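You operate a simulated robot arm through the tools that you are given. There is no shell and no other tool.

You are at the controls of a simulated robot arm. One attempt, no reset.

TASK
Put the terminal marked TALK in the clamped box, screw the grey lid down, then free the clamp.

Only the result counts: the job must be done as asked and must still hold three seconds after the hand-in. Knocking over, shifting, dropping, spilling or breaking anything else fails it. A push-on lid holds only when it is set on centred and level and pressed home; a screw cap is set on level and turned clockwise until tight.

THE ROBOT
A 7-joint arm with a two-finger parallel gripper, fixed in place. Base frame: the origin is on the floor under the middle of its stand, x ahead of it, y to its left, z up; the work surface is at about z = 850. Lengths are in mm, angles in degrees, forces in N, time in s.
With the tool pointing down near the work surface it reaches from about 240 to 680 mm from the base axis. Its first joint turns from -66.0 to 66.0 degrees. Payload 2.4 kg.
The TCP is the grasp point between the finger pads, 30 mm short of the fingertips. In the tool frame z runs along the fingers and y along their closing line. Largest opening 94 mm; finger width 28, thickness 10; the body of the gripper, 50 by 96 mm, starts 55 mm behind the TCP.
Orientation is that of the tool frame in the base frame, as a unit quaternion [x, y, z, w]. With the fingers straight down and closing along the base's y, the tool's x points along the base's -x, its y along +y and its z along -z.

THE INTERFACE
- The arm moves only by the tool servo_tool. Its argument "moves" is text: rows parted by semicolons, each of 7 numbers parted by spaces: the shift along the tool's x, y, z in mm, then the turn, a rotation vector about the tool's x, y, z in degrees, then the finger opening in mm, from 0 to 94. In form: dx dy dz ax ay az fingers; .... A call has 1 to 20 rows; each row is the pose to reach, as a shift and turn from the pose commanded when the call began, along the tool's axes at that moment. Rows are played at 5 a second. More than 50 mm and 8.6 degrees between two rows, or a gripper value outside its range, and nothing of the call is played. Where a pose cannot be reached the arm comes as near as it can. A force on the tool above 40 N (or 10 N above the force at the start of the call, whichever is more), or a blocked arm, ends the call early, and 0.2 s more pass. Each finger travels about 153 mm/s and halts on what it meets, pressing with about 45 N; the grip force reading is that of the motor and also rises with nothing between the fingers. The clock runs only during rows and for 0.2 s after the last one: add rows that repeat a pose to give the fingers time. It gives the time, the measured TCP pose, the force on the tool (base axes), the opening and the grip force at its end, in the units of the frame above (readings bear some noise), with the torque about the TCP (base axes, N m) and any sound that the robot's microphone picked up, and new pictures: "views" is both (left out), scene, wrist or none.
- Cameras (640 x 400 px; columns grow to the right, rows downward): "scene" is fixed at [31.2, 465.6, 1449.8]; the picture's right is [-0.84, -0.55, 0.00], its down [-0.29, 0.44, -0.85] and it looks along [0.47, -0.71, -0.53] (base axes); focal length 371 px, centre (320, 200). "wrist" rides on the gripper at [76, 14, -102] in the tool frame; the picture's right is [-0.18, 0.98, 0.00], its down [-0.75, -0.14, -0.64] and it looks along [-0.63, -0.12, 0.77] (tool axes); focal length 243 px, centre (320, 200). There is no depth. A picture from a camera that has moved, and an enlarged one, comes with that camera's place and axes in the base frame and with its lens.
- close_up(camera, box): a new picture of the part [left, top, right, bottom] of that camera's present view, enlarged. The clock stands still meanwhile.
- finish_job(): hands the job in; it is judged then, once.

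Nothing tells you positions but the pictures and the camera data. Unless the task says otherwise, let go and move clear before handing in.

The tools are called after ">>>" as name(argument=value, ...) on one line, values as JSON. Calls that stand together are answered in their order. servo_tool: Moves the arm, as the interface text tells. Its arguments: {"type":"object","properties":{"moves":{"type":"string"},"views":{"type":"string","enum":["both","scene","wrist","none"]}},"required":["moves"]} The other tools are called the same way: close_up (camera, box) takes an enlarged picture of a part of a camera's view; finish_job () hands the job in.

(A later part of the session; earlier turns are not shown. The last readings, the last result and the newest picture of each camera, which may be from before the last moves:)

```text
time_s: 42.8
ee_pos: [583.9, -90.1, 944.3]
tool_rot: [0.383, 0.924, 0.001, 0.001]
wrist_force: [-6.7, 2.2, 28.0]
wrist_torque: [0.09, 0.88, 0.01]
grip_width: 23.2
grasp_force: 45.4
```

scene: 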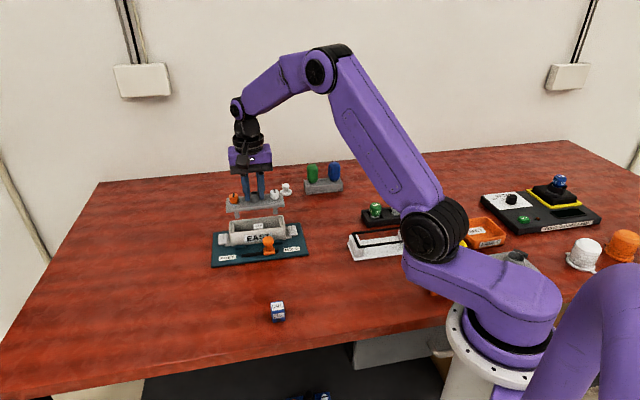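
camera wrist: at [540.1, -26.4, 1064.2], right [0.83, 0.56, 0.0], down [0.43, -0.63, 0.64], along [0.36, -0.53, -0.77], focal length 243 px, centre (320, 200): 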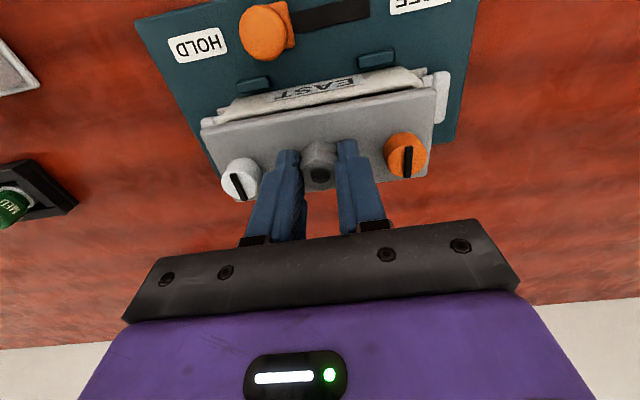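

The lid has seated on the rim (contact at TCP z ≈ 944, i.e. rim ≈ 903). Easing off and releasing the hex.

>>> servo_tool(moves="0 0 -1.5 0 0 0 10; 0 0 -2 0 0 0 10; 0 0 -2 0 0 0 25; 0 0 -2 0 0 0 36; 0 0 -2 0 0 0 36; 0 0 -10 0 0 0 36; 0 0 -25 0 0 0 36; 0 0 -45 0 0 0 36; 0 0 -60 0 0 0 36; 0 0 -60 0 0 0 36", views="both")

>>> close_up(camera="wrist", box=[190, 40, 450, 220])

>>> close_up(camera="scene", box=[215, 190, 305, 260])

```text
time_s: 45.0
ee_pos: [583.1, -91.7, 1003.6]
tool_rot: [0.384, 0.923, 0.0, 0.0]
wrist_force: [0.2, 0.0, 0.3]
wrist_torque: [0.04, 0.0, 0.0]
grip_width: 36.1
grasp_force: 0.0
camera wrist: at [540.1, -26.7, 1106.0], right [0.83, 0.56, 0.0], down [0.43, -0.63, 0.64], along [0.36, -0.53, -0.77], focal length 243 px, centre (320, 200)
```

scene: 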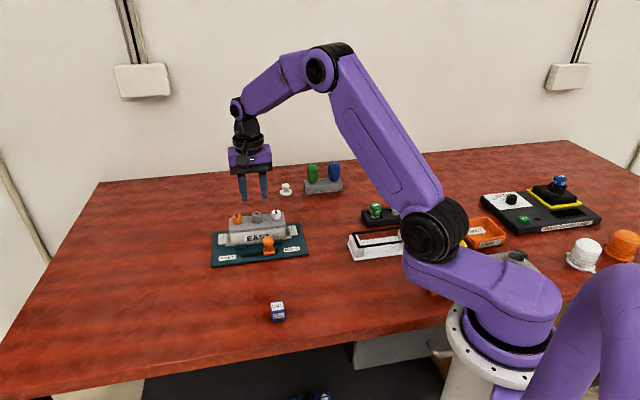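
wrist: 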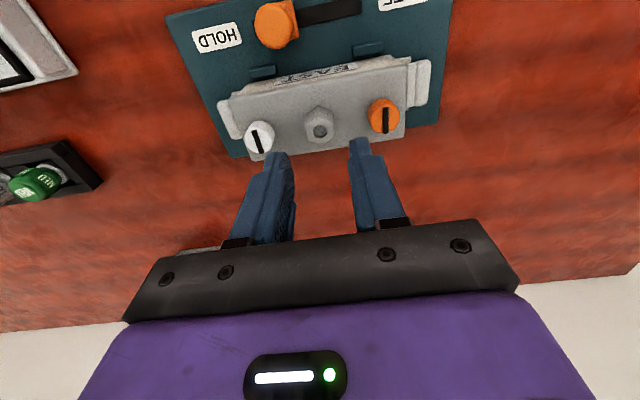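

```text
2.22 times, centred on (320, 130) of wrist
camera zoom: at [540.1, -26.7, 1106.0], right [0.83, 0.56, 0.0], down [0.43, -0.63, 0.64], along [0.36, -0.53, -0.77], focal length 539 px, centre (320, 356)
```

zoom: 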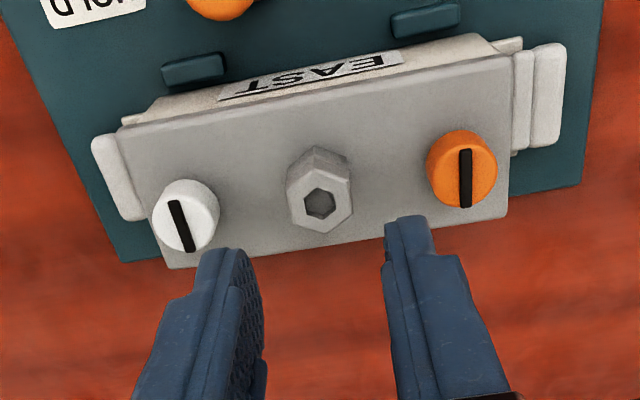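

```text
5.71 times, centred on (260, 225) of scene
camera zoom: at [31.2, 465.6, 1449.8], right [-0.84, -0.55, 0.0], down [-0.29, 0.44, -0.85], along [0.47, -0.71, -0.53], focal length 2120 px, centre (663, 57)
```

zoom: 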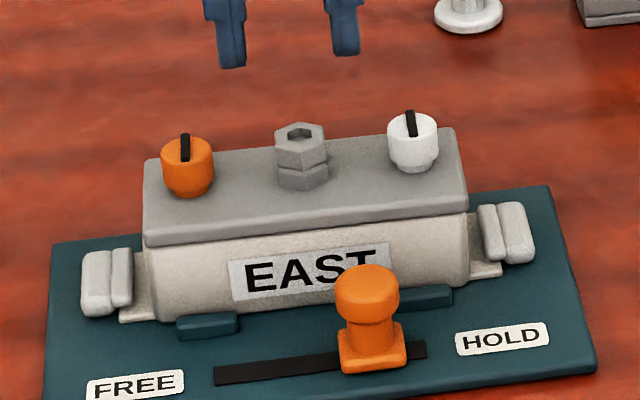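

The lid lies level and square on the box. Next I'll turn the thumb-screws clockwise: first positioning over the orange one (about +49 mm along the lid).

>>> servo_tool(moves="0 25 0 0 0 0 40; -0.7 49.2 0 0 0 0 40; -0.7 49.2 25 0 0 0 40; -0.7 49.2 38 0 0 0 40; -0.7 49.2 38 0 0 0 40", views="wrist")

>>> close_up(camera="wrist", box=[210, 70, 430, 230])

>>> close_up(camera="scene", box=[215, 180, 305, 250])

```text
time_s: 46.2
ee_pos: [618.5, -55.5, 963.8]
tool_rot: [0.383, 0.924, -0.001, 0.0]
wrist_force: [0.2, 0.6, 0.1]
wrist_torque: [0.01, -0.02, 0.03]
grip_width: 40.0
grasp_force: 0.1
camera wrist: at [575.7, 8.2, 1067.0], right [0.83, 0.56, 0.0], down [0.43, -0.63, 0.64], along [0.36, -0.53, -0.77], focal length 243 px, centre (320, 200)
```

wrist: 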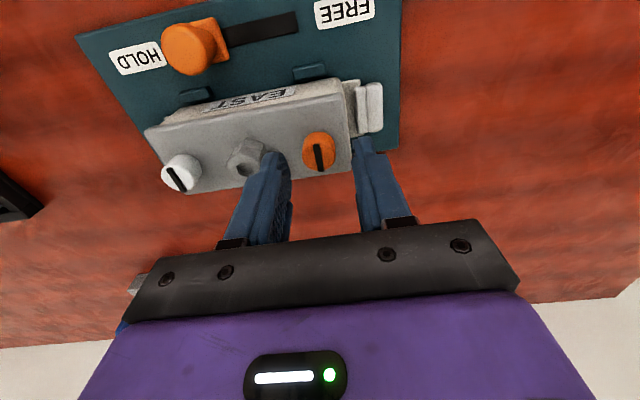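

```text
2.50 times, centred on (320, 150) of wrist
camera zoom: at [575.7, 8.2, 1067.0], right [0.83, 0.56, 0.0], down [0.43, -0.63, 0.64], along [0.36, -0.53, -0.77], focal length 606 px, centre (320, 325)
```

zoom: 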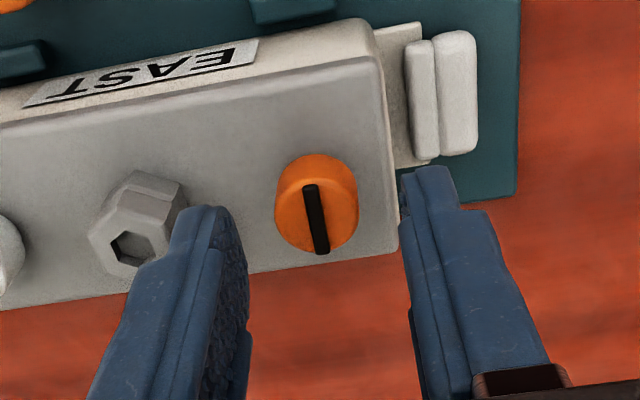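

```text
5.71 times, centred on (260, 215) of scene
camera zoom: at [31.2, 465.6, 1449.8], right [-0.84, -0.55, 0.0], down [-0.29, 0.44, -0.85], along [0.47, -0.71, -0.53], focal length 2120 px, centre (663, 114)
```

zoom: 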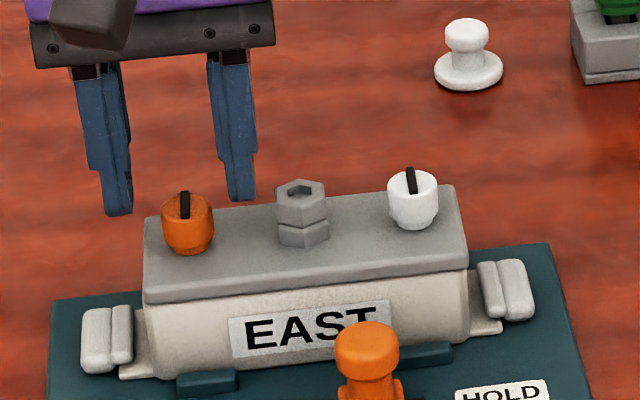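

The orange head is centred within 1 mm between the fingers; descending around it.

>>> servo_tool(moves="-0.4 -1 6 0 0 0 40; -0.4 -1 12 0 0 0 40; -0.4 -1 17 0 0 0 40; -0.4 -1 17 0 0 0 40", views="wrist")

>>> close_up(camera="wrist", box=[210, 90, 430, 250])

>>> close_up(camera="scene", box=[215, 190, 285, 240])

```text
time_s: 47.2
ee_pos: [618.2, -56.1, 946.8]
tool_rot: [0.384, 0.924, 0.0, 0.0]
wrist_force: [-0.3, -0.3, 0.1]
wrist_torque: [-0.04, -0.04, 0.01]
grip_width: 40.1
grasp_force: 0.2
camera wrist: at [575.3, 6.7, 1050.4], right [0.83, 0.56, 0.0], down [0.43, -0.63, 0.64], along [0.36, -0.53, -0.77], focal length 243 px, centre (320, 200)
```

wrist: 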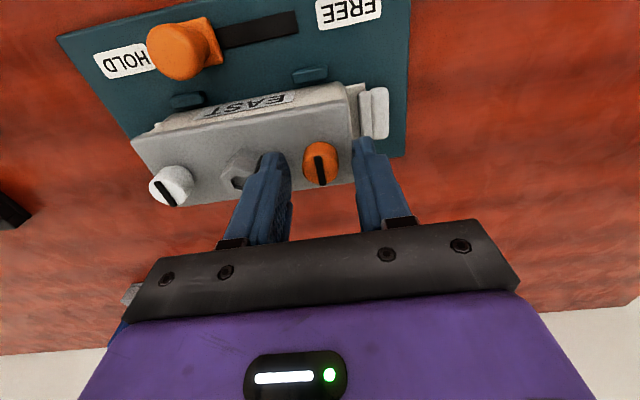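

```text
2.50 times, centred on (320, 170) of wrist
camera zoom: at [575.3, 6.7, 1050.4], right [0.83, 0.56, 0.0], down [0.43, -0.63, 0.64], along [0.36, -0.53, -0.77], focal length 606 px, centre (320, 275)
```

zoom: 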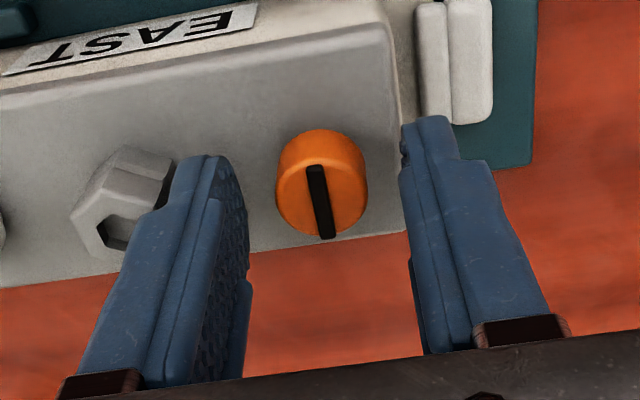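

```text
8.00 times, centred on (250, 215) of scene
camera zoom: at [31.2, 465.6, 1449.8], right [-0.84, -0.55, 0.0], down [-0.29, 0.44, -0.85], along [0.47, -0.71, -0.53], focal length 2968 px, centre (880, 80)
```

zoom: 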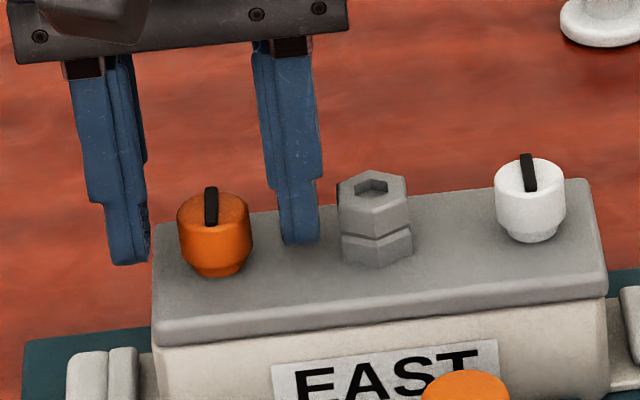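

The head is centred between the pads. Closing on it and turning clockwise 45° to see how it behaves.

>>> servo_tool(moves="0.8 0 1 0 0 0 25; 0.8 0 1 0 0 0 8; 0.8 0 1 0 0 0 8; 0.8 0 1 0 0 0 8; 0.8 0 1 0 0 7.5 8; 0.8 0 1 0 0 15 8; 0.8 0 1 0 0 22.5 8; 0.8 0 1 0 0 30 8; 0.8 0 1 0 0 37.5 8; 0.8 0 1 0 0 45 8; 0.8 0 1 0 0 45 8", views="both")

>>> close_up(camera="scene", box=[215, 190, 305, 260])

>>> close_up(camera="wrist", box=[210, 90, 430, 250])

```text
time_s: 49.6
ee_pos: [616.9, -56.0, 947.8]
tool_rot: [0.709, 0.706, 0.0, 0.0]
wrist_force: [1.5, -0.1, 4.6]
wrist_torque: [-0.1, 0.25, 0.0]
grip_width: 20.1
grasp_force: 44.7
camera wrist: at [632.6, 19.5, 1049.7], right [0.98, -0.19, 0.0], down [-0.14, -0.75, 0.64], along [-0.12, -0.63, -0.77], focal length 243 px, centre (320, 200)
```

scene: 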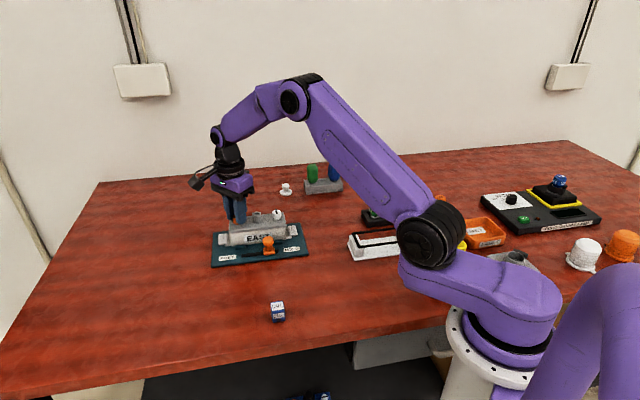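
wrist: 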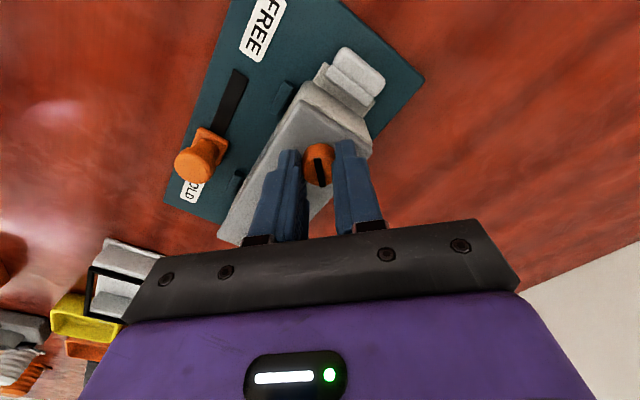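

```text
5.71 times, centred on (260, 225) of scene
camera zoom: at [31.1, 465.7, 1449.8], right [-0.84, -0.55, 0.0], down [-0.29, 0.44, -0.85], along [0.47, -0.71, -0.53], focal length 2120 px, centre (663, 57)
```

zoom: 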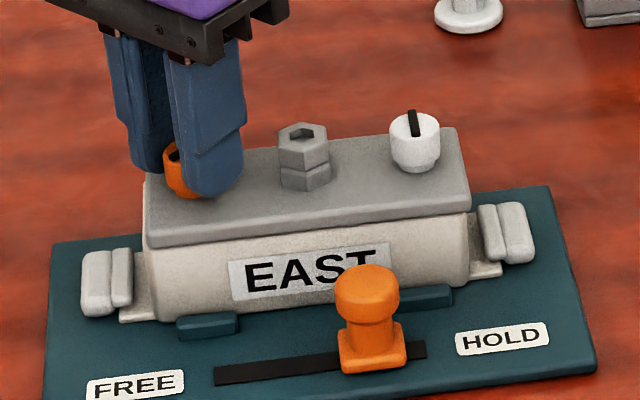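

```text
2.50 times, centred on (320, 170) of wrist
camera zoom: at [632.6, 19.5, 1049.7], right [0.98, -0.19, 0.0], down [-0.14, -0.75, 0.64], along [-0.12, -0.63, -0.77], focal length 606 px, centre (320, 275)
```

zoom: 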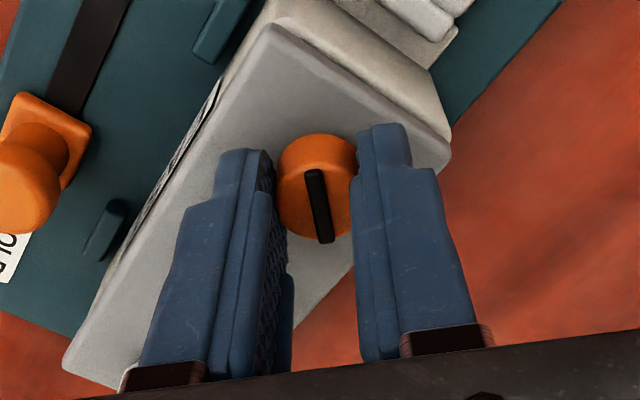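

The orange screw turns with the fingers and the lid stays put. Continuing clockwise another 45°.

>>> servo_tool(moves="0 0 0 0 0 7.5 8; 0 0 0 0 0 15 8; 0 0 0 0 0 22.5 8; 0 0 0 0 0 30 8; 0 0 0 0 0 37.5 8; 0 0 0 0 0 45 8; 0 0 0 0 0 45 8", views="both")

>>> close_up(camera="scene", box=[215, 190, 305, 260])

>>> close_up(camera="wrist", box=[210, 90, 430, 250])

```text
time_s: 51.2
ee_pos: [617.7, -56.8, 947.6]
tool_rot: [0.925, 0.381, 0.001, 0.0]
wrist_force: [1.5, 0.1, 1.6]
wrist_torque: [-0.05, 0.01, 0.1]
grip_width: 20.2
grasp_force: 45.2
camera wrist: at [682.3, -13.6, 1049.8], right [0.56, -0.83, 0.0], down [-0.63, -0.43, 0.64], along [-0.53, -0.36, -0.77], focal length 243 px, centre (320, 200)
```

scene: 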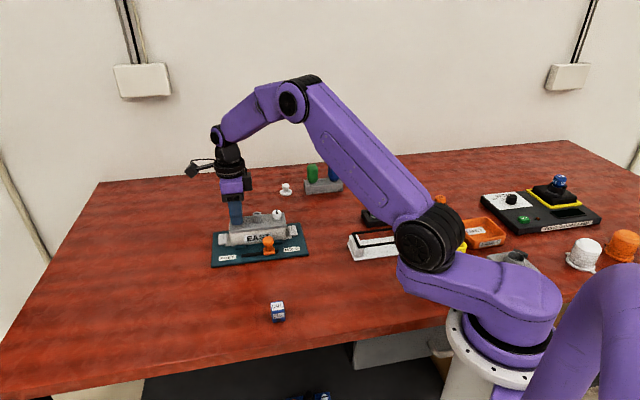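
wrist: 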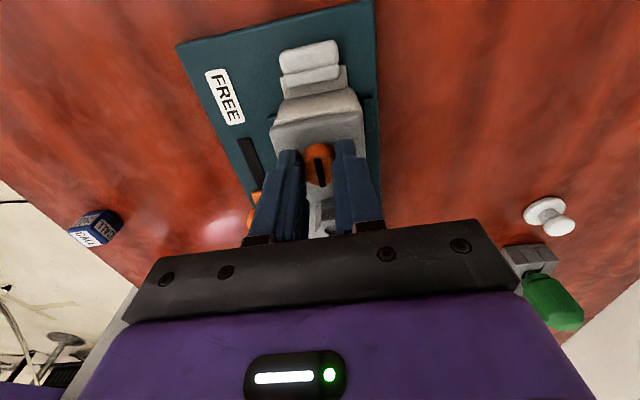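

```text
5.71 times, centred on (260, 225) of scene
camera zoom: at [31.2, 465.6, 1449.8], right [-0.84, -0.55, 0.0], down [-0.29, 0.44, -0.85], along [0.47, -0.71, -0.53], focal length 2120 px, centre (663, 57)
```

zoom: 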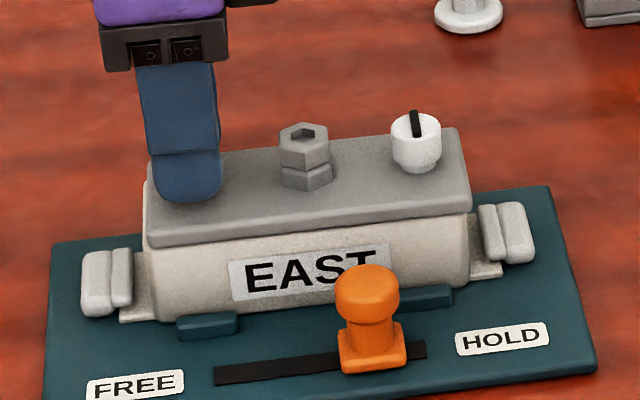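

```text
2.50 times, centred on (320, 170) of wrist
camera zoom: at [682.3, -13.6, 1049.8], right [0.56, -0.83, 0.0], down [-0.63, -0.43, 0.64], along [-0.53, -0.36, -0.77], focal length 606 px, centre (320, 275)
```

zoom: 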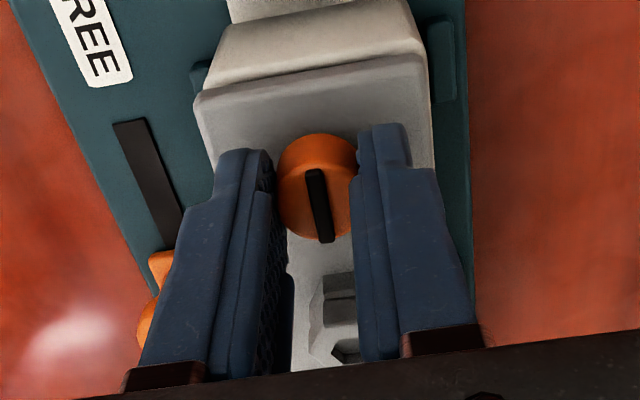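

The pointer bar now lies along the lid as on the finished unit. Checking whether it is tight: a little further clockwise while watching the torque.

>>> servo_tool(moves="0 0 0 0 0 5 8; 0 0 0 0 0 10 8; 0 0 0 0 0 10 8", views="wrist")

>>> close_up(camera="wrist", box=[210, 90, 430, 250])

```text
time_s: 52.0
ee_pos: [616.4, -56.3, 946.3]
tool_rot: [0.954, 0.3, 0.0, 0.0]
wrist_force: [1.1, -1.0, 0.6]
wrist_torque: [-0.03, -0.13, 0.07]
grip_width: 20.3
grasp_force: 45.4
camera wrist: at [689.0, -25.0, 1049.7], right [0.41, -0.91, 0.0], down [-0.7, -0.31, 0.64], along [-0.59, -0.26, -0.77], focal length 243 px, centre (320, 200)
```

wrist: 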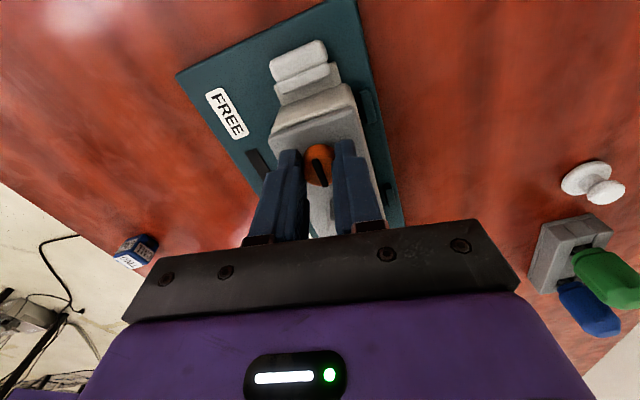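

```text
2.50 times, centred on (320, 170) of wrist
camera zoom: at [689.0, -25.0, 1049.7], right [0.41, -0.91, 0.0], down [-0.7, -0.31, 0.64], along [-0.59, -0.26, -0.77], focal length 606 px, centre (320, 275)
```

zoom: 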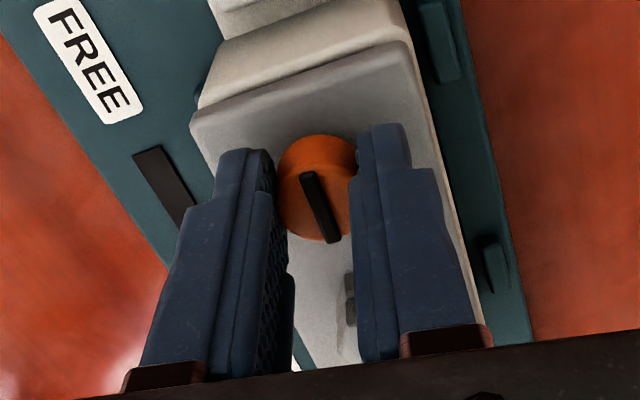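

The pointer stopped at 90° while the fingers slipped on — the orange screw is tight. Releasing it, lifting, and turning back over the white screw.

>>> servo_tool(moves="0 0 0 0 0 0 25; 0 0 0 0 0 0 40; 0 0 -15 0 0 0 40; 0 0 -35 0 0 0 40; 0 0 -55 0 0 0 40; -7.5 1.3 -55 0 0 -7.7 40; -15 2.6 -55 0 0 -15.4 40; -22.4 4 -55 0 0 -23.1 40; -30 5.3 -55 0 0 -30.8 40; -37 6.6 -55 0 0 -38.5 40; -45 7.9 -55 0 0 -46.2 40; -52 9.2 -55 0 0 -53.8 40; -60 10.5 -55 0 0 -61.5 40; -67 11.8 -55 0 0 -69.2 40; -74.5 13.2 -55 0 0 -77 40; -82 14.5 -55 0 0 -84.6 40; -89.5 15.8 -55 0 0 -92.3 40; -96.9 17.1 -55 0 0 -100 40; -96.9 17.1 -55 0 0 -100 40", views="both")

>>> close_up(camera="wrist", box=[200, 40, 460, 230])

>>> close_up(camera="scene", box=[215, 190, 305, 260])

```text
time_s: 56.0
ee_pos: [548.6, -125.7, 1002.0]
tool_rot: [0.382, 0.924, 0.0, 0.0]
wrist_force: [0.0, -0.3, -0.5]
wrist_torque: [-0.01, -0.02, 0.04]
grip_width: 40.0
grasp_force: 0.1
camera wrist: at [504.6, -62.4, 1104.8], right [0.82, 0.57, 0.0], down [0.43, -0.63, 0.64], along [0.36, -0.53, -0.77], focal length 243 px, centre (320, 200)
```

scene: 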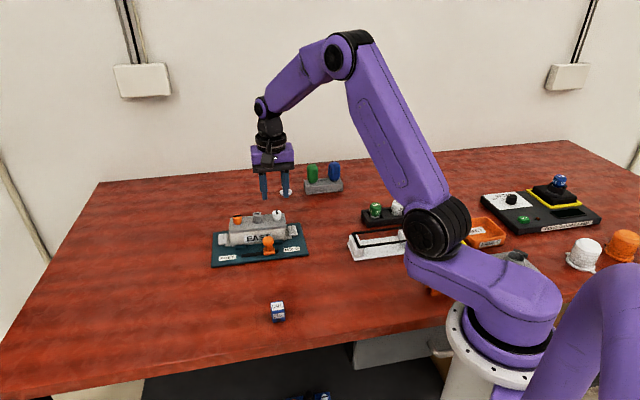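
wrist: 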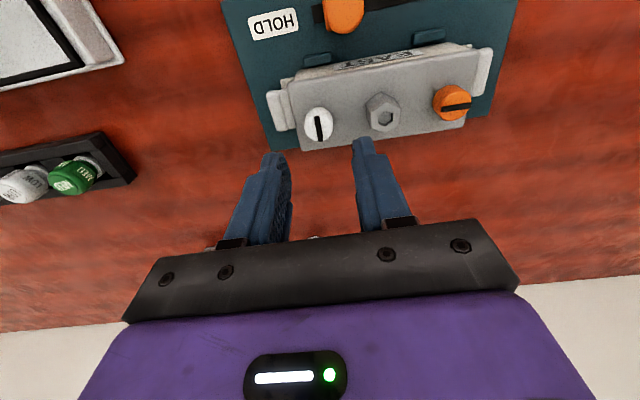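

```text
2.11 times, centred on (330, 135) of wrist
camera zoom: at [504.6, -62.4, 1104.8], right [0.82, 0.57, 0.0], down [0.43, -0.63, 0.64], along [0.36, -0.53, -0.77], focal length 511 px, centre (299, 337)
```

zoom: 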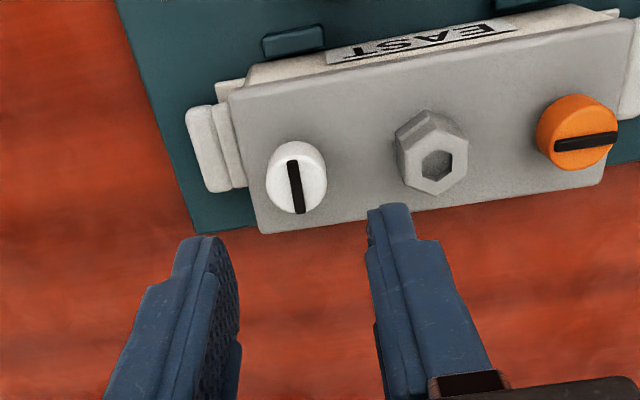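

```text
5.71 times, centred on (260, 225) of scene
camera zoom: at [31.2, 465.6, 1449.8], right [-0.84, -0.55, 0.0], down [-0.29, 0.44, -0.85], along [0.47, -0.71, -0.53], focal length 2120 px, centre (663, 57)
```

zoom: 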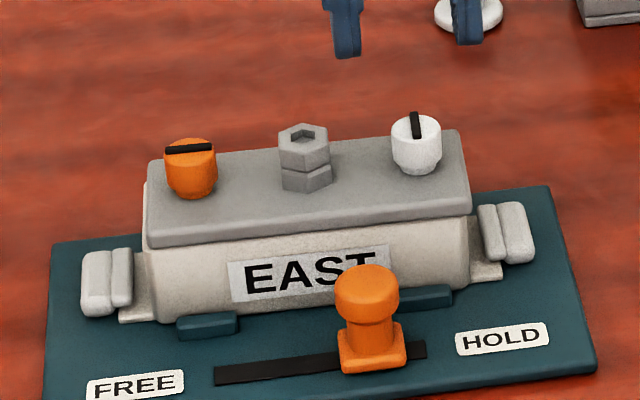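

Orange is locked with its pointer along the lid. Now lowering onto the white screw with a small correction.

>>> servo_tool(moves="2.3 -1 15 0 0 0 40; 2.3 -1 35 0 0 0 40; 2.3 -1 48 0 0 0 40; 2.3 -1 54 0 0 0 40; 2.3 -1 54 0 0 0 40", views="wrist")

>>> close_up(camera="wrist", box=[210, 90, 430, 250])

>>> close_up(camera="scene", box=[215, 190, 305, 260])

```text
time_s: 57.2
ee_pos: [545.0, -125.1, 947.7]
tool_rot: [0.383, 0.924, 0.0, 0.0]
wrist_force: [-0.1, 0.7, 0.3]
wrist_torque: [0.0, 0.01, 0.02]
grip_width: 40.1
grasp_force: 0.1
camera wrist: at [502.7, -61.4, 1050.5], right [0.83, 0.56, 0.0], down [0.43, -0.63, 0.64], along [0.36, -0.53, -0.77], focal length 243 px, centre (320, 200)
```

wrist: 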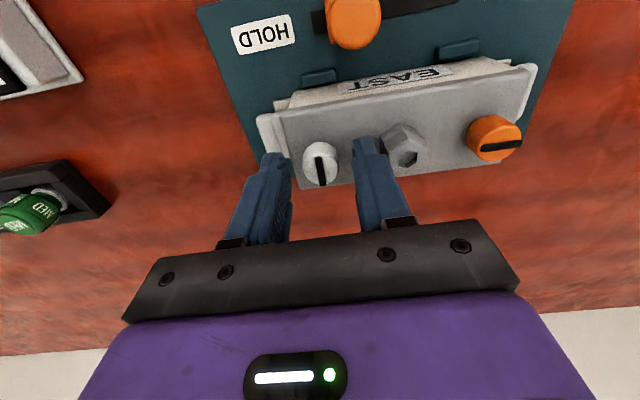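

```text
2.50 times, centred on (320, 170) of wrist
camera zoom: at [502.7, -61.4, 1050.5], right [0.83, 0.56, 0.0], down [0.43, -0.63, 0.64], along [0.36, -0.53, -0.77], focal length 606 px, centre (320, 275)
```

zoom: 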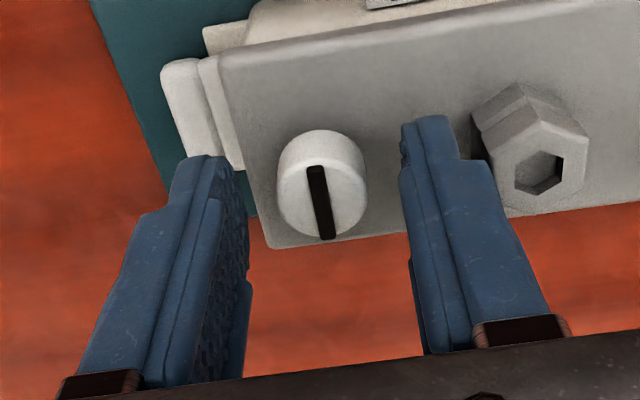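

```text
5.71 times, centred on (260, 225) of scene
camera zoom: at [31.2, 465.6, 1449.8], right [-0.84, -0.55, 0.0], down [-0.29, 0.44, -0.85], along [0.47, -0.71, -0.53], focal length 2120 px, centre (663, 57)
```

zoom: 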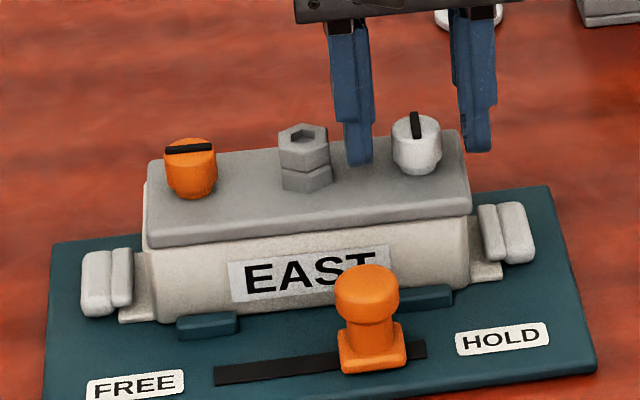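

Same geometry as for the orange one. Gripping the white head and turning it clockwise 90° plus a little to be sure it's tight.

>>> servo_tool(moves="0.8 0 1 0 0 0 25; 0.8 0 1 0 0 0 8; 0.8 0 1 0 0 0 8; 0.8 0 1 0 0 0 8; 0.8 0 1 0 0 7.5 8; 0.8 0 1 0 0 15 8; 0.8 0 1 0 0 22.5 8; 0.8 0 1 0 0 30 8; 0.8 0 1 0 0 37.5 8; 0.8 0 1 0 0 45 8; 0.8 0 1 0 0 52.5 8; 0.8 0 1 0 0 60 8; 0.8 0 1 0 0 67.5 8; 0.8 0 1 0 0 75 8; 0.8 0 1 0 0 82.5 8; 0.8 0 1 0 0 90 8; 0.8 0 1 0 0 96 8; 0.8 0 1 0 0 100 8; 0.8 0 1 0 0 100 8", views="both")

>>> close_up(camera="wrist", box=[210, 90, 430, 250])

>>> close_up(camera="scene", box=[215, 190, 305, 260])

```text
time_s: 61.2
ee_pos: [545.3, -125.2, 947.7]
tool_rot: [0.954, 0.299, 0.001, 0.0]
wrist_force: [12.2, 4.2, 10.2]
wrist_torque: [0.12, -0.57, 0.0]
grip_width: 19.9
grasp_force: 44.8
camera wrist: at [616.7, -93.2, 1050.2], right [0.41, -0.91, 0.0], down [-0.7, -0.31, 0.64], along [-0.58, -0.26, -0.77], focal length 243 px, centre (320, 200)
```

scene: 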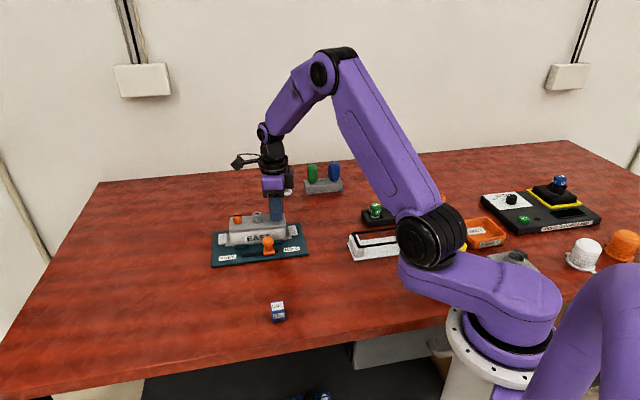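
wrist: 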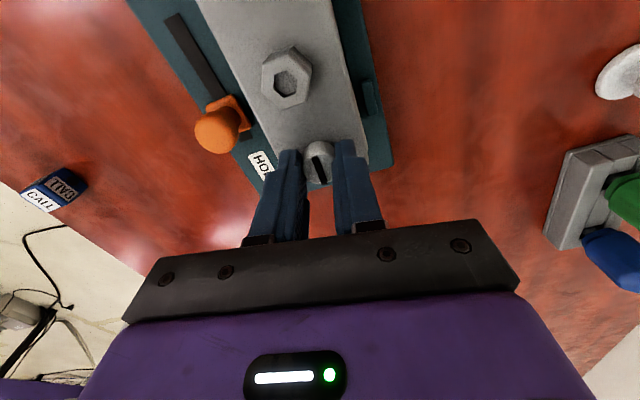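

```text
2.50 times, centred on (320, 170) of wrist
camera zoom: at [616.7, -93.2, 1050.2], right [0.41, -0.91, 0.0], down [-0.7, -0.31, 0.64], along [-0.58, -0.26, -0.77], focal length 606 px, centre (320, 275)
```

zoom: 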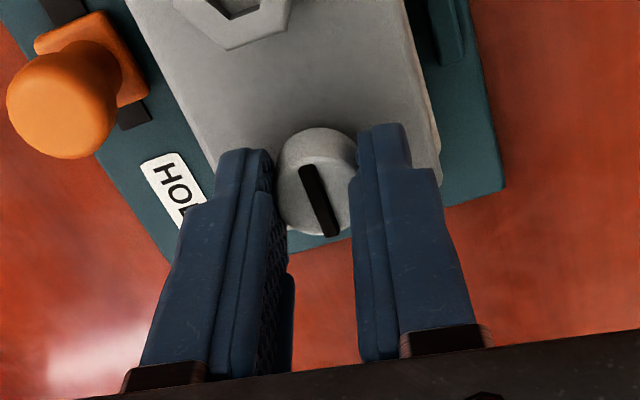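

```text
5.71 times, centred on (260, 225) of scene
camera zoom: at [31.3, 465.8, 1449.7], right [-0.84, -0.55, 0.0], down [-0.29, 0.44, -0.85], along [0.47, -0.71, -0.53], focal length 2120 px, centre (663, 57)
```

zoom: 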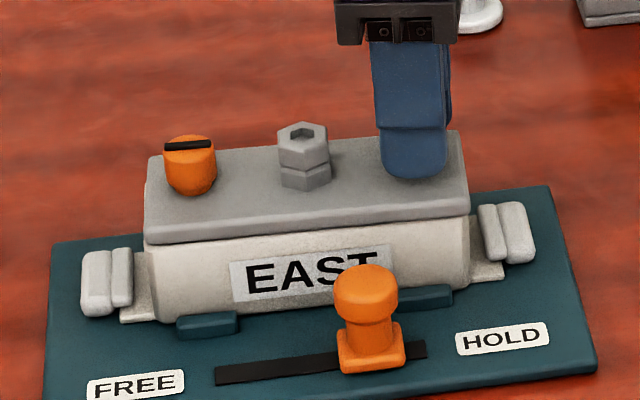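

The white pointer also stopped at 90° with the fingers slipping, so both screws are tight. Releasing, lifting and heading over the clamp's orange lever.

>>> servo_tool(moves="0 0 0 0 0 0 25; 0 0 0 0 0 0 40; 0 0 0 0 0 0 40; 0 0 -15 0 0 0 40; 0 0 -35 0 0 0 40; 0 0 -55 0 0 0 40; 1.7 -5.5 -55 0 0 -8 40; 3.4 -11 -55 0 0 -16 40; 5.1 -16.6 -55 0 0 -24 40; 6.8 -22 -55 0 0 -32 40; 8.5 -28 -55 0 0 -40 40; 10 -33 -55 0 0 -48 40; 12 -39 -55 0 0 -56 40; 13.6 -44 -55 0 0 -64 40; 15.3 -50 -55 0 0 -72 40; 17 -55.5 -55 0 0 -80 40; 18.7 -61 -55 0 0 -88 40; 20.4 -66.5 -55 0 0 -96 40; 20.4 -66.5 -55 0 0 -100 40; 20.4 -66.5 -55 0 0 -100 40", views="both")

>>> close_up(camera="wrist", box=[200, 40, 460, 230])

>>> close_up(camera="scene", box=[205, 205, 315, 275])

```text
time_s: 65.4
ee_pos: [524.7, -56.3, 1002.1]
tool_rot: [0.383, 0.924, 0.0, 0.0]
wrist_force: [0.1, -0.1, -0.2]
wrist_torque: [0.02, 0.02, -0.06]
grip_width: 40.1
grasp_force: 0.0
camera wrist: at [480.4, 5.5, 1104.9], right [0.83, 0.56, 0.0], down [0.43, -0.63, 0.64], along [0.36, -0.53, -0.77], focal length 243 px, centre (320, 200)
```

scene: 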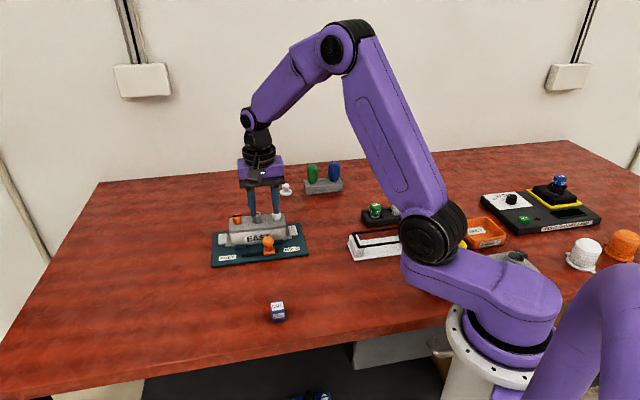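
wrist: 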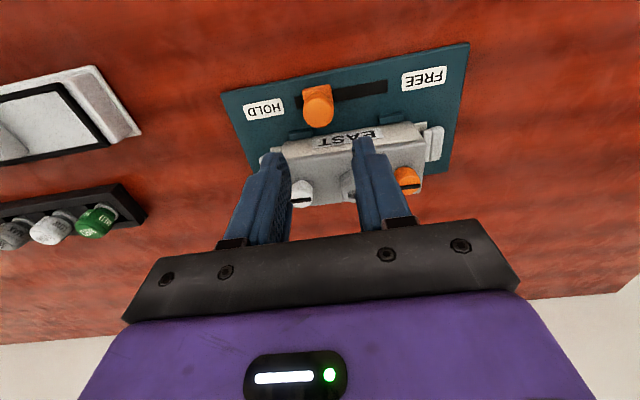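

```text
2.11 times, centred on (330, 135) of wrist
camera zoom: at [480.4, 5.5, 1104.9], right [0.83, 0.56, 0.0], down [0.43, -0.63, 0.64], along [0.36, -0.53, -0.77], focal length 511 px, centre (299, 337)
```

zoom: 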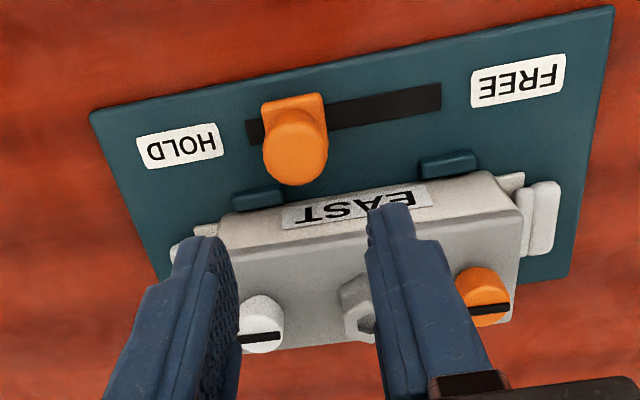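

```text
5.71 times, centred on (260, 240) of scene
camera zoom: at [31.2, 465.6, 1449.8], right [-0.84, -0.55, 0.0], down [-0.29, 0.44, -0.85], along [0.47, -0.71, -0.53], focal length 2120 px, centre (663, -29)
```

zoom: 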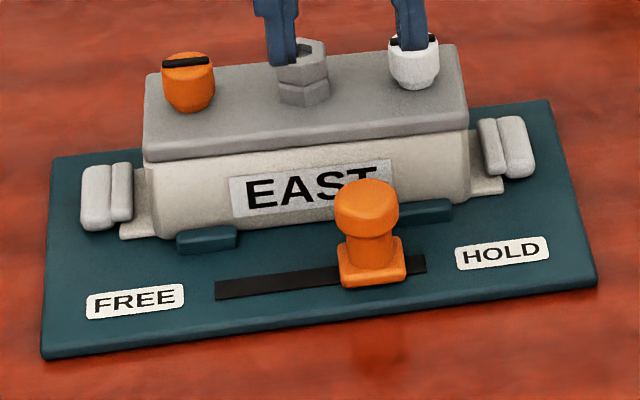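

Both pointers lie along the lid and the lid is flush. The lever's knob is almost directly below, and its slot runs along the tool's y axis for about 44 mm of travel; going down to it.

>>> servo_tool(moves="0 -1.3 20 0 0 0 50; 0 -1.3 45 0 0 0 50; 0 -1.3 65 0 0 0 50; 0 -1.3 65 0 0 0 50", views="wrist")

>>> close_up(camera="wrist", box=[200, 50, 440, 210])

>>> close_up(camera="scene", box=[225, 210, 315, 270])

```text
time_s: 66.4
ee_pos: [522.2, -57.3, 936.0]
tool_rot: [0.383, 0.924, 0.001, -0.001]
wrist_force: [-0.4, -0.1, -0.5]
wrist_torque: [0.03, -0.02, -0.02]
grip_width: 49.9
grasp_force: 0.0
camera wrist: at [479.5, 4.8, 1039.5], right [0.83, 0.56, 0.0], down [0.43, -0.63, 0.64], along [0.36, -0.53, -0.77], focal length 243 px, centre (320, 200)
```

wrist: 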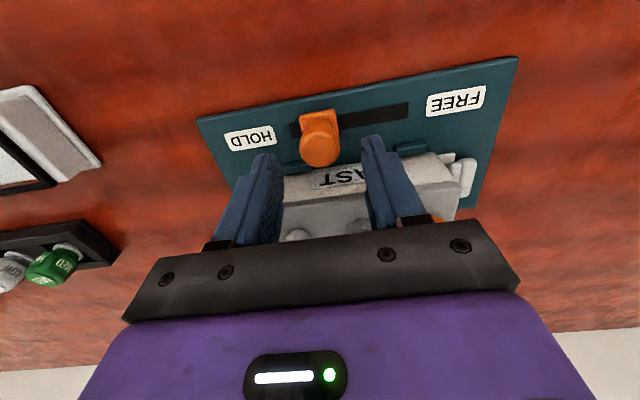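

```text
2.50 times, centred on (320, 130) of wrist
camera zoom: at [479.5, 4.8, 1039.5], right [0.83, 0.56, 0.0], down [0.43, -0.63, 0.64], along [0.36, -0.53, -0.77], focal length 606 px, centre (320, 375)
```

zoom: 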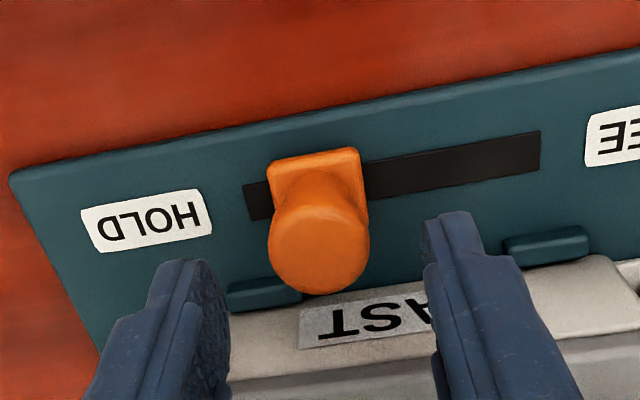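

```text
6.67 times, centred on (270, 240) of scene
camera zoom: at [31.2, 465.6, 1449.8], right [-0.84, -0.55, 0.0], down [-0.29, 0.44, -0.85], along [0.47, -0.71, -0.53], focal length 2473 px, centre (653, -67)
```

zoom: 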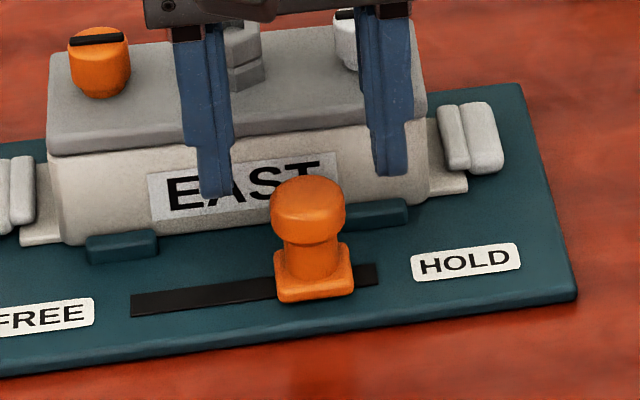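

Knob is centred between the open fingers. Lowering around it and gripping.

>>> servo_tool(moves="-1 -0.7 10 0 0 0 50; -1 -0.7 20 0 0 0 50; -1 -0.7 28 0 0 0 50; -1 -0.7 33 0 0 0 50; -1 -0.7 33 0 0 0 50", views="wrist")

>>> close_up(camera="wrist", box=[200, 70, 440, 230])

>>> close_up(camera="scene", box=[225, 210, 315, 270])

```text
time_s: 67.6
ee_pos: [522.5, -60.7, 903.8]
tool_rot: [0.383, 0.924, 0.0, 0.0]
wrist_force: [0.3, 0.2, -0.5]
wrist_torque: [-0.01, 0.03, 0.01]
grip_width: 49.9
grasp_force: 0.1
camera wrist: at [480.1, 3.4, 1007.0], right [0.83, 0.56, 0.0], down [0.43, -0.63, 0.64], along [0.36, -0.53, -0.77], focal length 243 px, centre (320, 200)
```

wrist: 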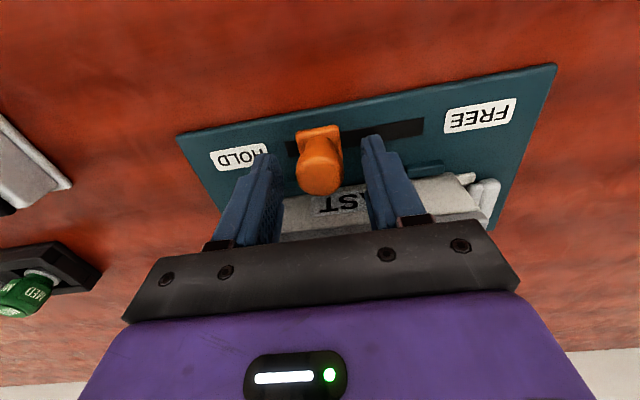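

```text
2.50 times, centred on (320, 150) of wrist
camera zoom: at [480.1, 3.4, 1007.0], right [0.83, 0.56, 0.0], down [0.43, -0.63, 0.64], along [0.36, -0.53, -0.77], focal length 606 px, centre (320, 325)
```

zoom: 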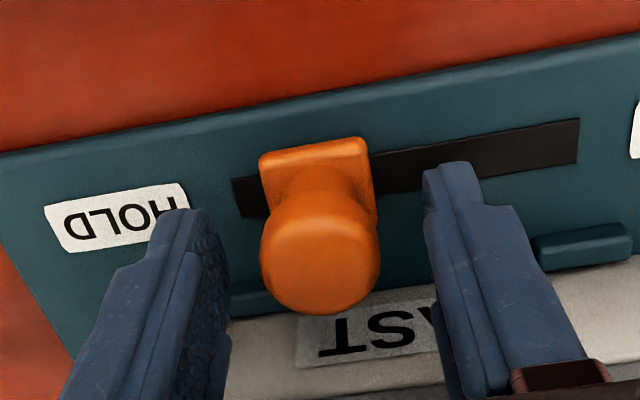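

```text
6.67 times, centred on (270, 240) of scene
camera zoom: at [31.2, 465.6, 1449.8], right [-0.84, -0.55, 0.0], down [-0.29, 0.44, -0.85], along [0.47, -0.71, -0.53], focal length 2473 px, centre (653, -67)
```

zoom: 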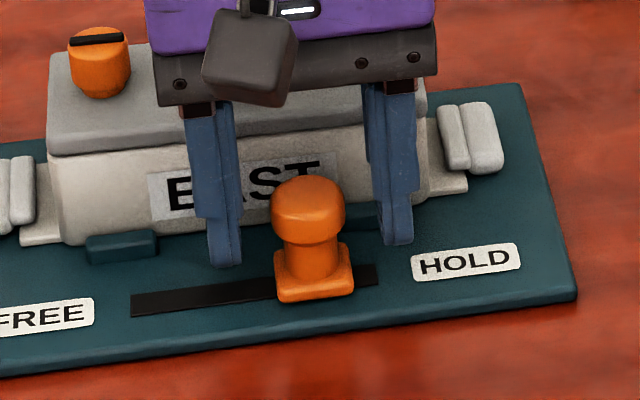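

Knob well inside the fingers; closing and sliding it toward FREE (+y), gently.

>>> servo_tool(moves="0 0 0 0 0 0 35; 0 0 0 0 0 0 15; 0 0 0 0 0 0 15; 0 0 0 0 0 0 15; 0 3 0 0 0 0 15; 0 7 0 0 0 0 15; 0 12 0 0 0 0 15; 0 17 0 0 0 0 15; 0 22 0 0 0 0 15; 0 22 0 0 0 0 15", views="both")

>>> close_up(camera="scene", box=[205, 205, 315, 275])

```text
time_s: 69.8
ee_pos: [538.8, -45.0, 904.0]
tool_rot: [0.384, 0.923, 0.0, 0.0]
wrist_force: [1.3, -3.1, 0.4]
wrist_torque: [0.1, 0.5, -0.18]
grip_width: 26.7
grasp_force: 44.9
camera wrist: at [495.5, 18.9, 1007.0], right [0.83, 0.56, 0.0], down [0.43, -0.63, 0.64], along [0.36, -0.53, -0.77], focal length 243 px, centre (320, 200)
```

scene: 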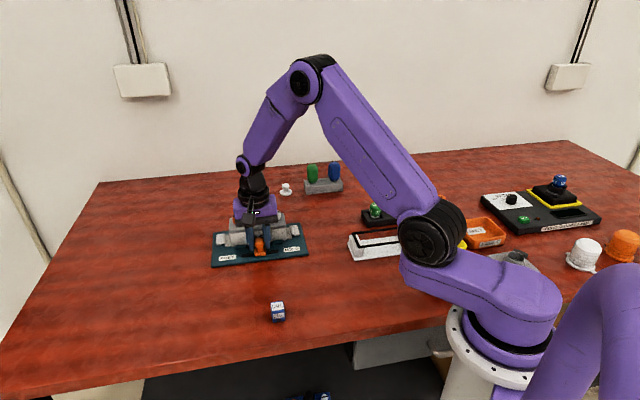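
wrist: 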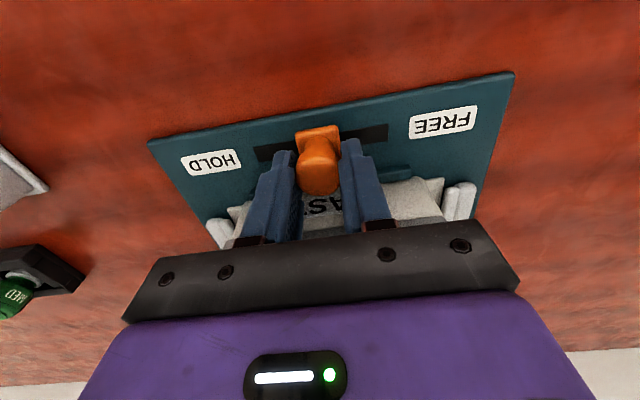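

```text
5.71 times, centred on (260, 240) of scene
camera zoom: at [31.2, 465.6, 1449.8], right [-0.84, -0.55, 0.0], down [-0.29, 0.44, -0.85], along [0.47, -0.71, -0.53], focal length 2120 px, centre (663, -29)
```

zoom: 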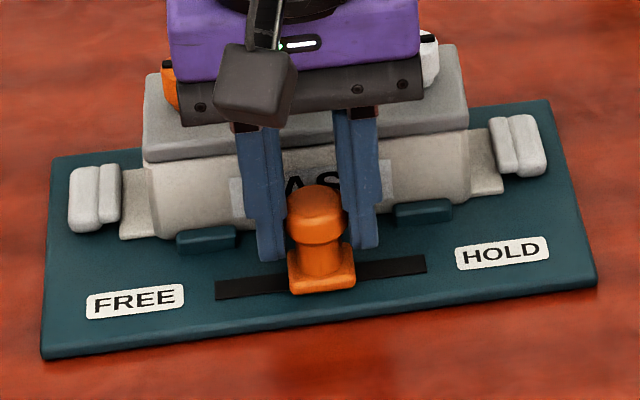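

The lever slides and the jaws are drawing back from the box. Continuing to the FREE end.

>>> servo_tool(moves="0 5 0 0 0 0 15; 0 10 0 0 0 0 15; 0 15 0 0 0 0 15; 0 19 0 0 0 0 15; 0 22 0 0 0 0 15; 0 22 0 0 0 0 15", views="both")

>>> close_up(camera="scene", box=[205, 205, 315, 275])

>>> close_up(camera="wrist", box=[160, 60, 480, 250])

```text
time_s: 71.2
ee_pos: [553.8, -29.2, 904.1]
tool_rot: [0.383, 0.924, 0.001, 0.0]
wrist_force: [-0.6, 2.1, 7.8]
wrist_torque: [-0.27, -0.06, 0.0]
grip_width: 26.7
grasp_force: 45.1
camera wrist: at [511.1, 34.6, 1007.0], right [0.83, 0.56, 0.0], down [0.43, -0.63, 0.64], along [0.36, -0.53, -0.77], focal length 243 px, centre (320, 200)
```

scene: 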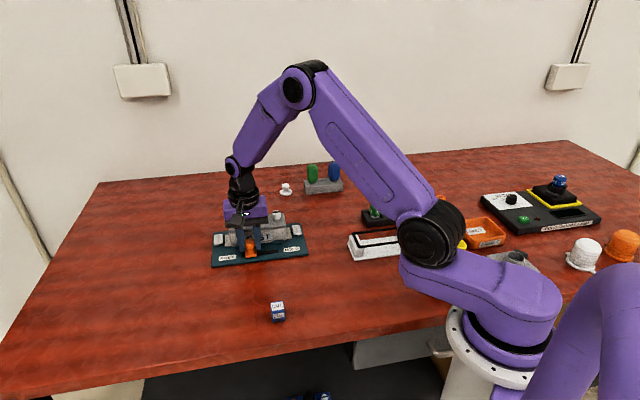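
wrist: 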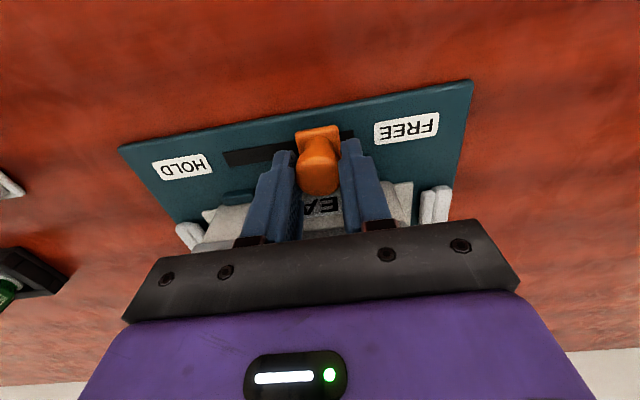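

```text
5.71 times, centred on (260, 240) of scene
camera zoom: at [31.0, 465.7, 1449.8], right [-0.84, -0.55, 0.0], down [-0.29, 0.44, -0.85], along [0.47, -0.71, -0.53], focal length 2120 px, centre (663, -29)
```

zoom: 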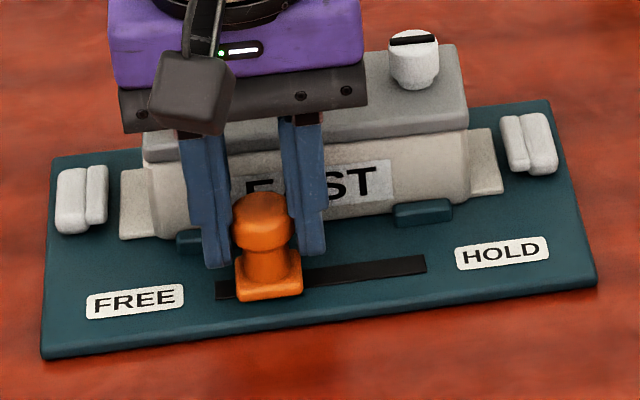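

```text
2.00 times, centred on (320, 155) of wrist
camera zoom: at [511.1, 34.6, 1007.0], right [0.83, 0.56, 0.0], down [0.43, -0.63, 0.64], along [0.36, -0.53, -0.77], focal length 485 px, centre (320, 290)
```

zoom: 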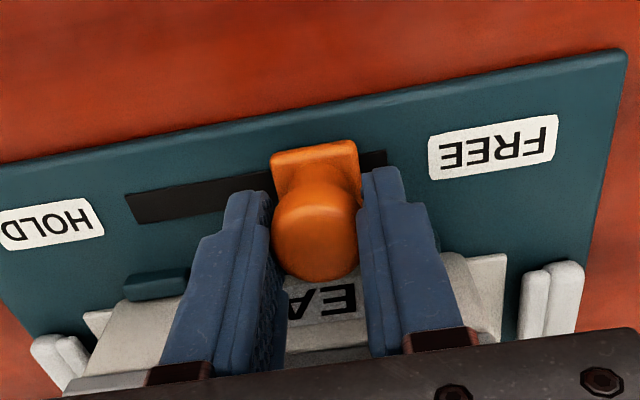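

The lever is now symmetric to its HOLD position and the jaws are back. Nudging a bit further to make sure it's at its stop.

>>> servo_tool(moves="0 1 0 0 0 0 15; 0 2 0 0 0 0 15; 0 3 0 0 0 0 15; 0 3 0 0 0 0 15", views="none")

>>> close_up(camera="scene", box=[205, 205, 315, 275])

```text
time_s: 72.2
ee_pos: [554.0, -27.8, 904.4]
tool_rot: [0.384, 0.923, -0.001, -0.002]
wrist_force: [-15.8, -7.5, 18.7]
wrist_torque: [-0.14, -0.15, 0.18]
grip_width: 26.5
grasp_force: 44.7
```

```text
5.71 times, centred on (260, 240) of scene
camera zoom: at [30.4, 465.5, 1449.9], right [-0.84, -0.55, 0.0], down [-0.29, 0.44, -0.85], along [0.47, -0.71, -0.53], focal length 2120 px, centre (663, -29)
```

zoom: 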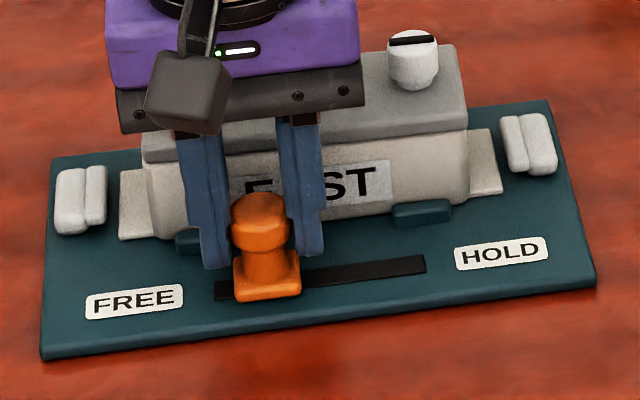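

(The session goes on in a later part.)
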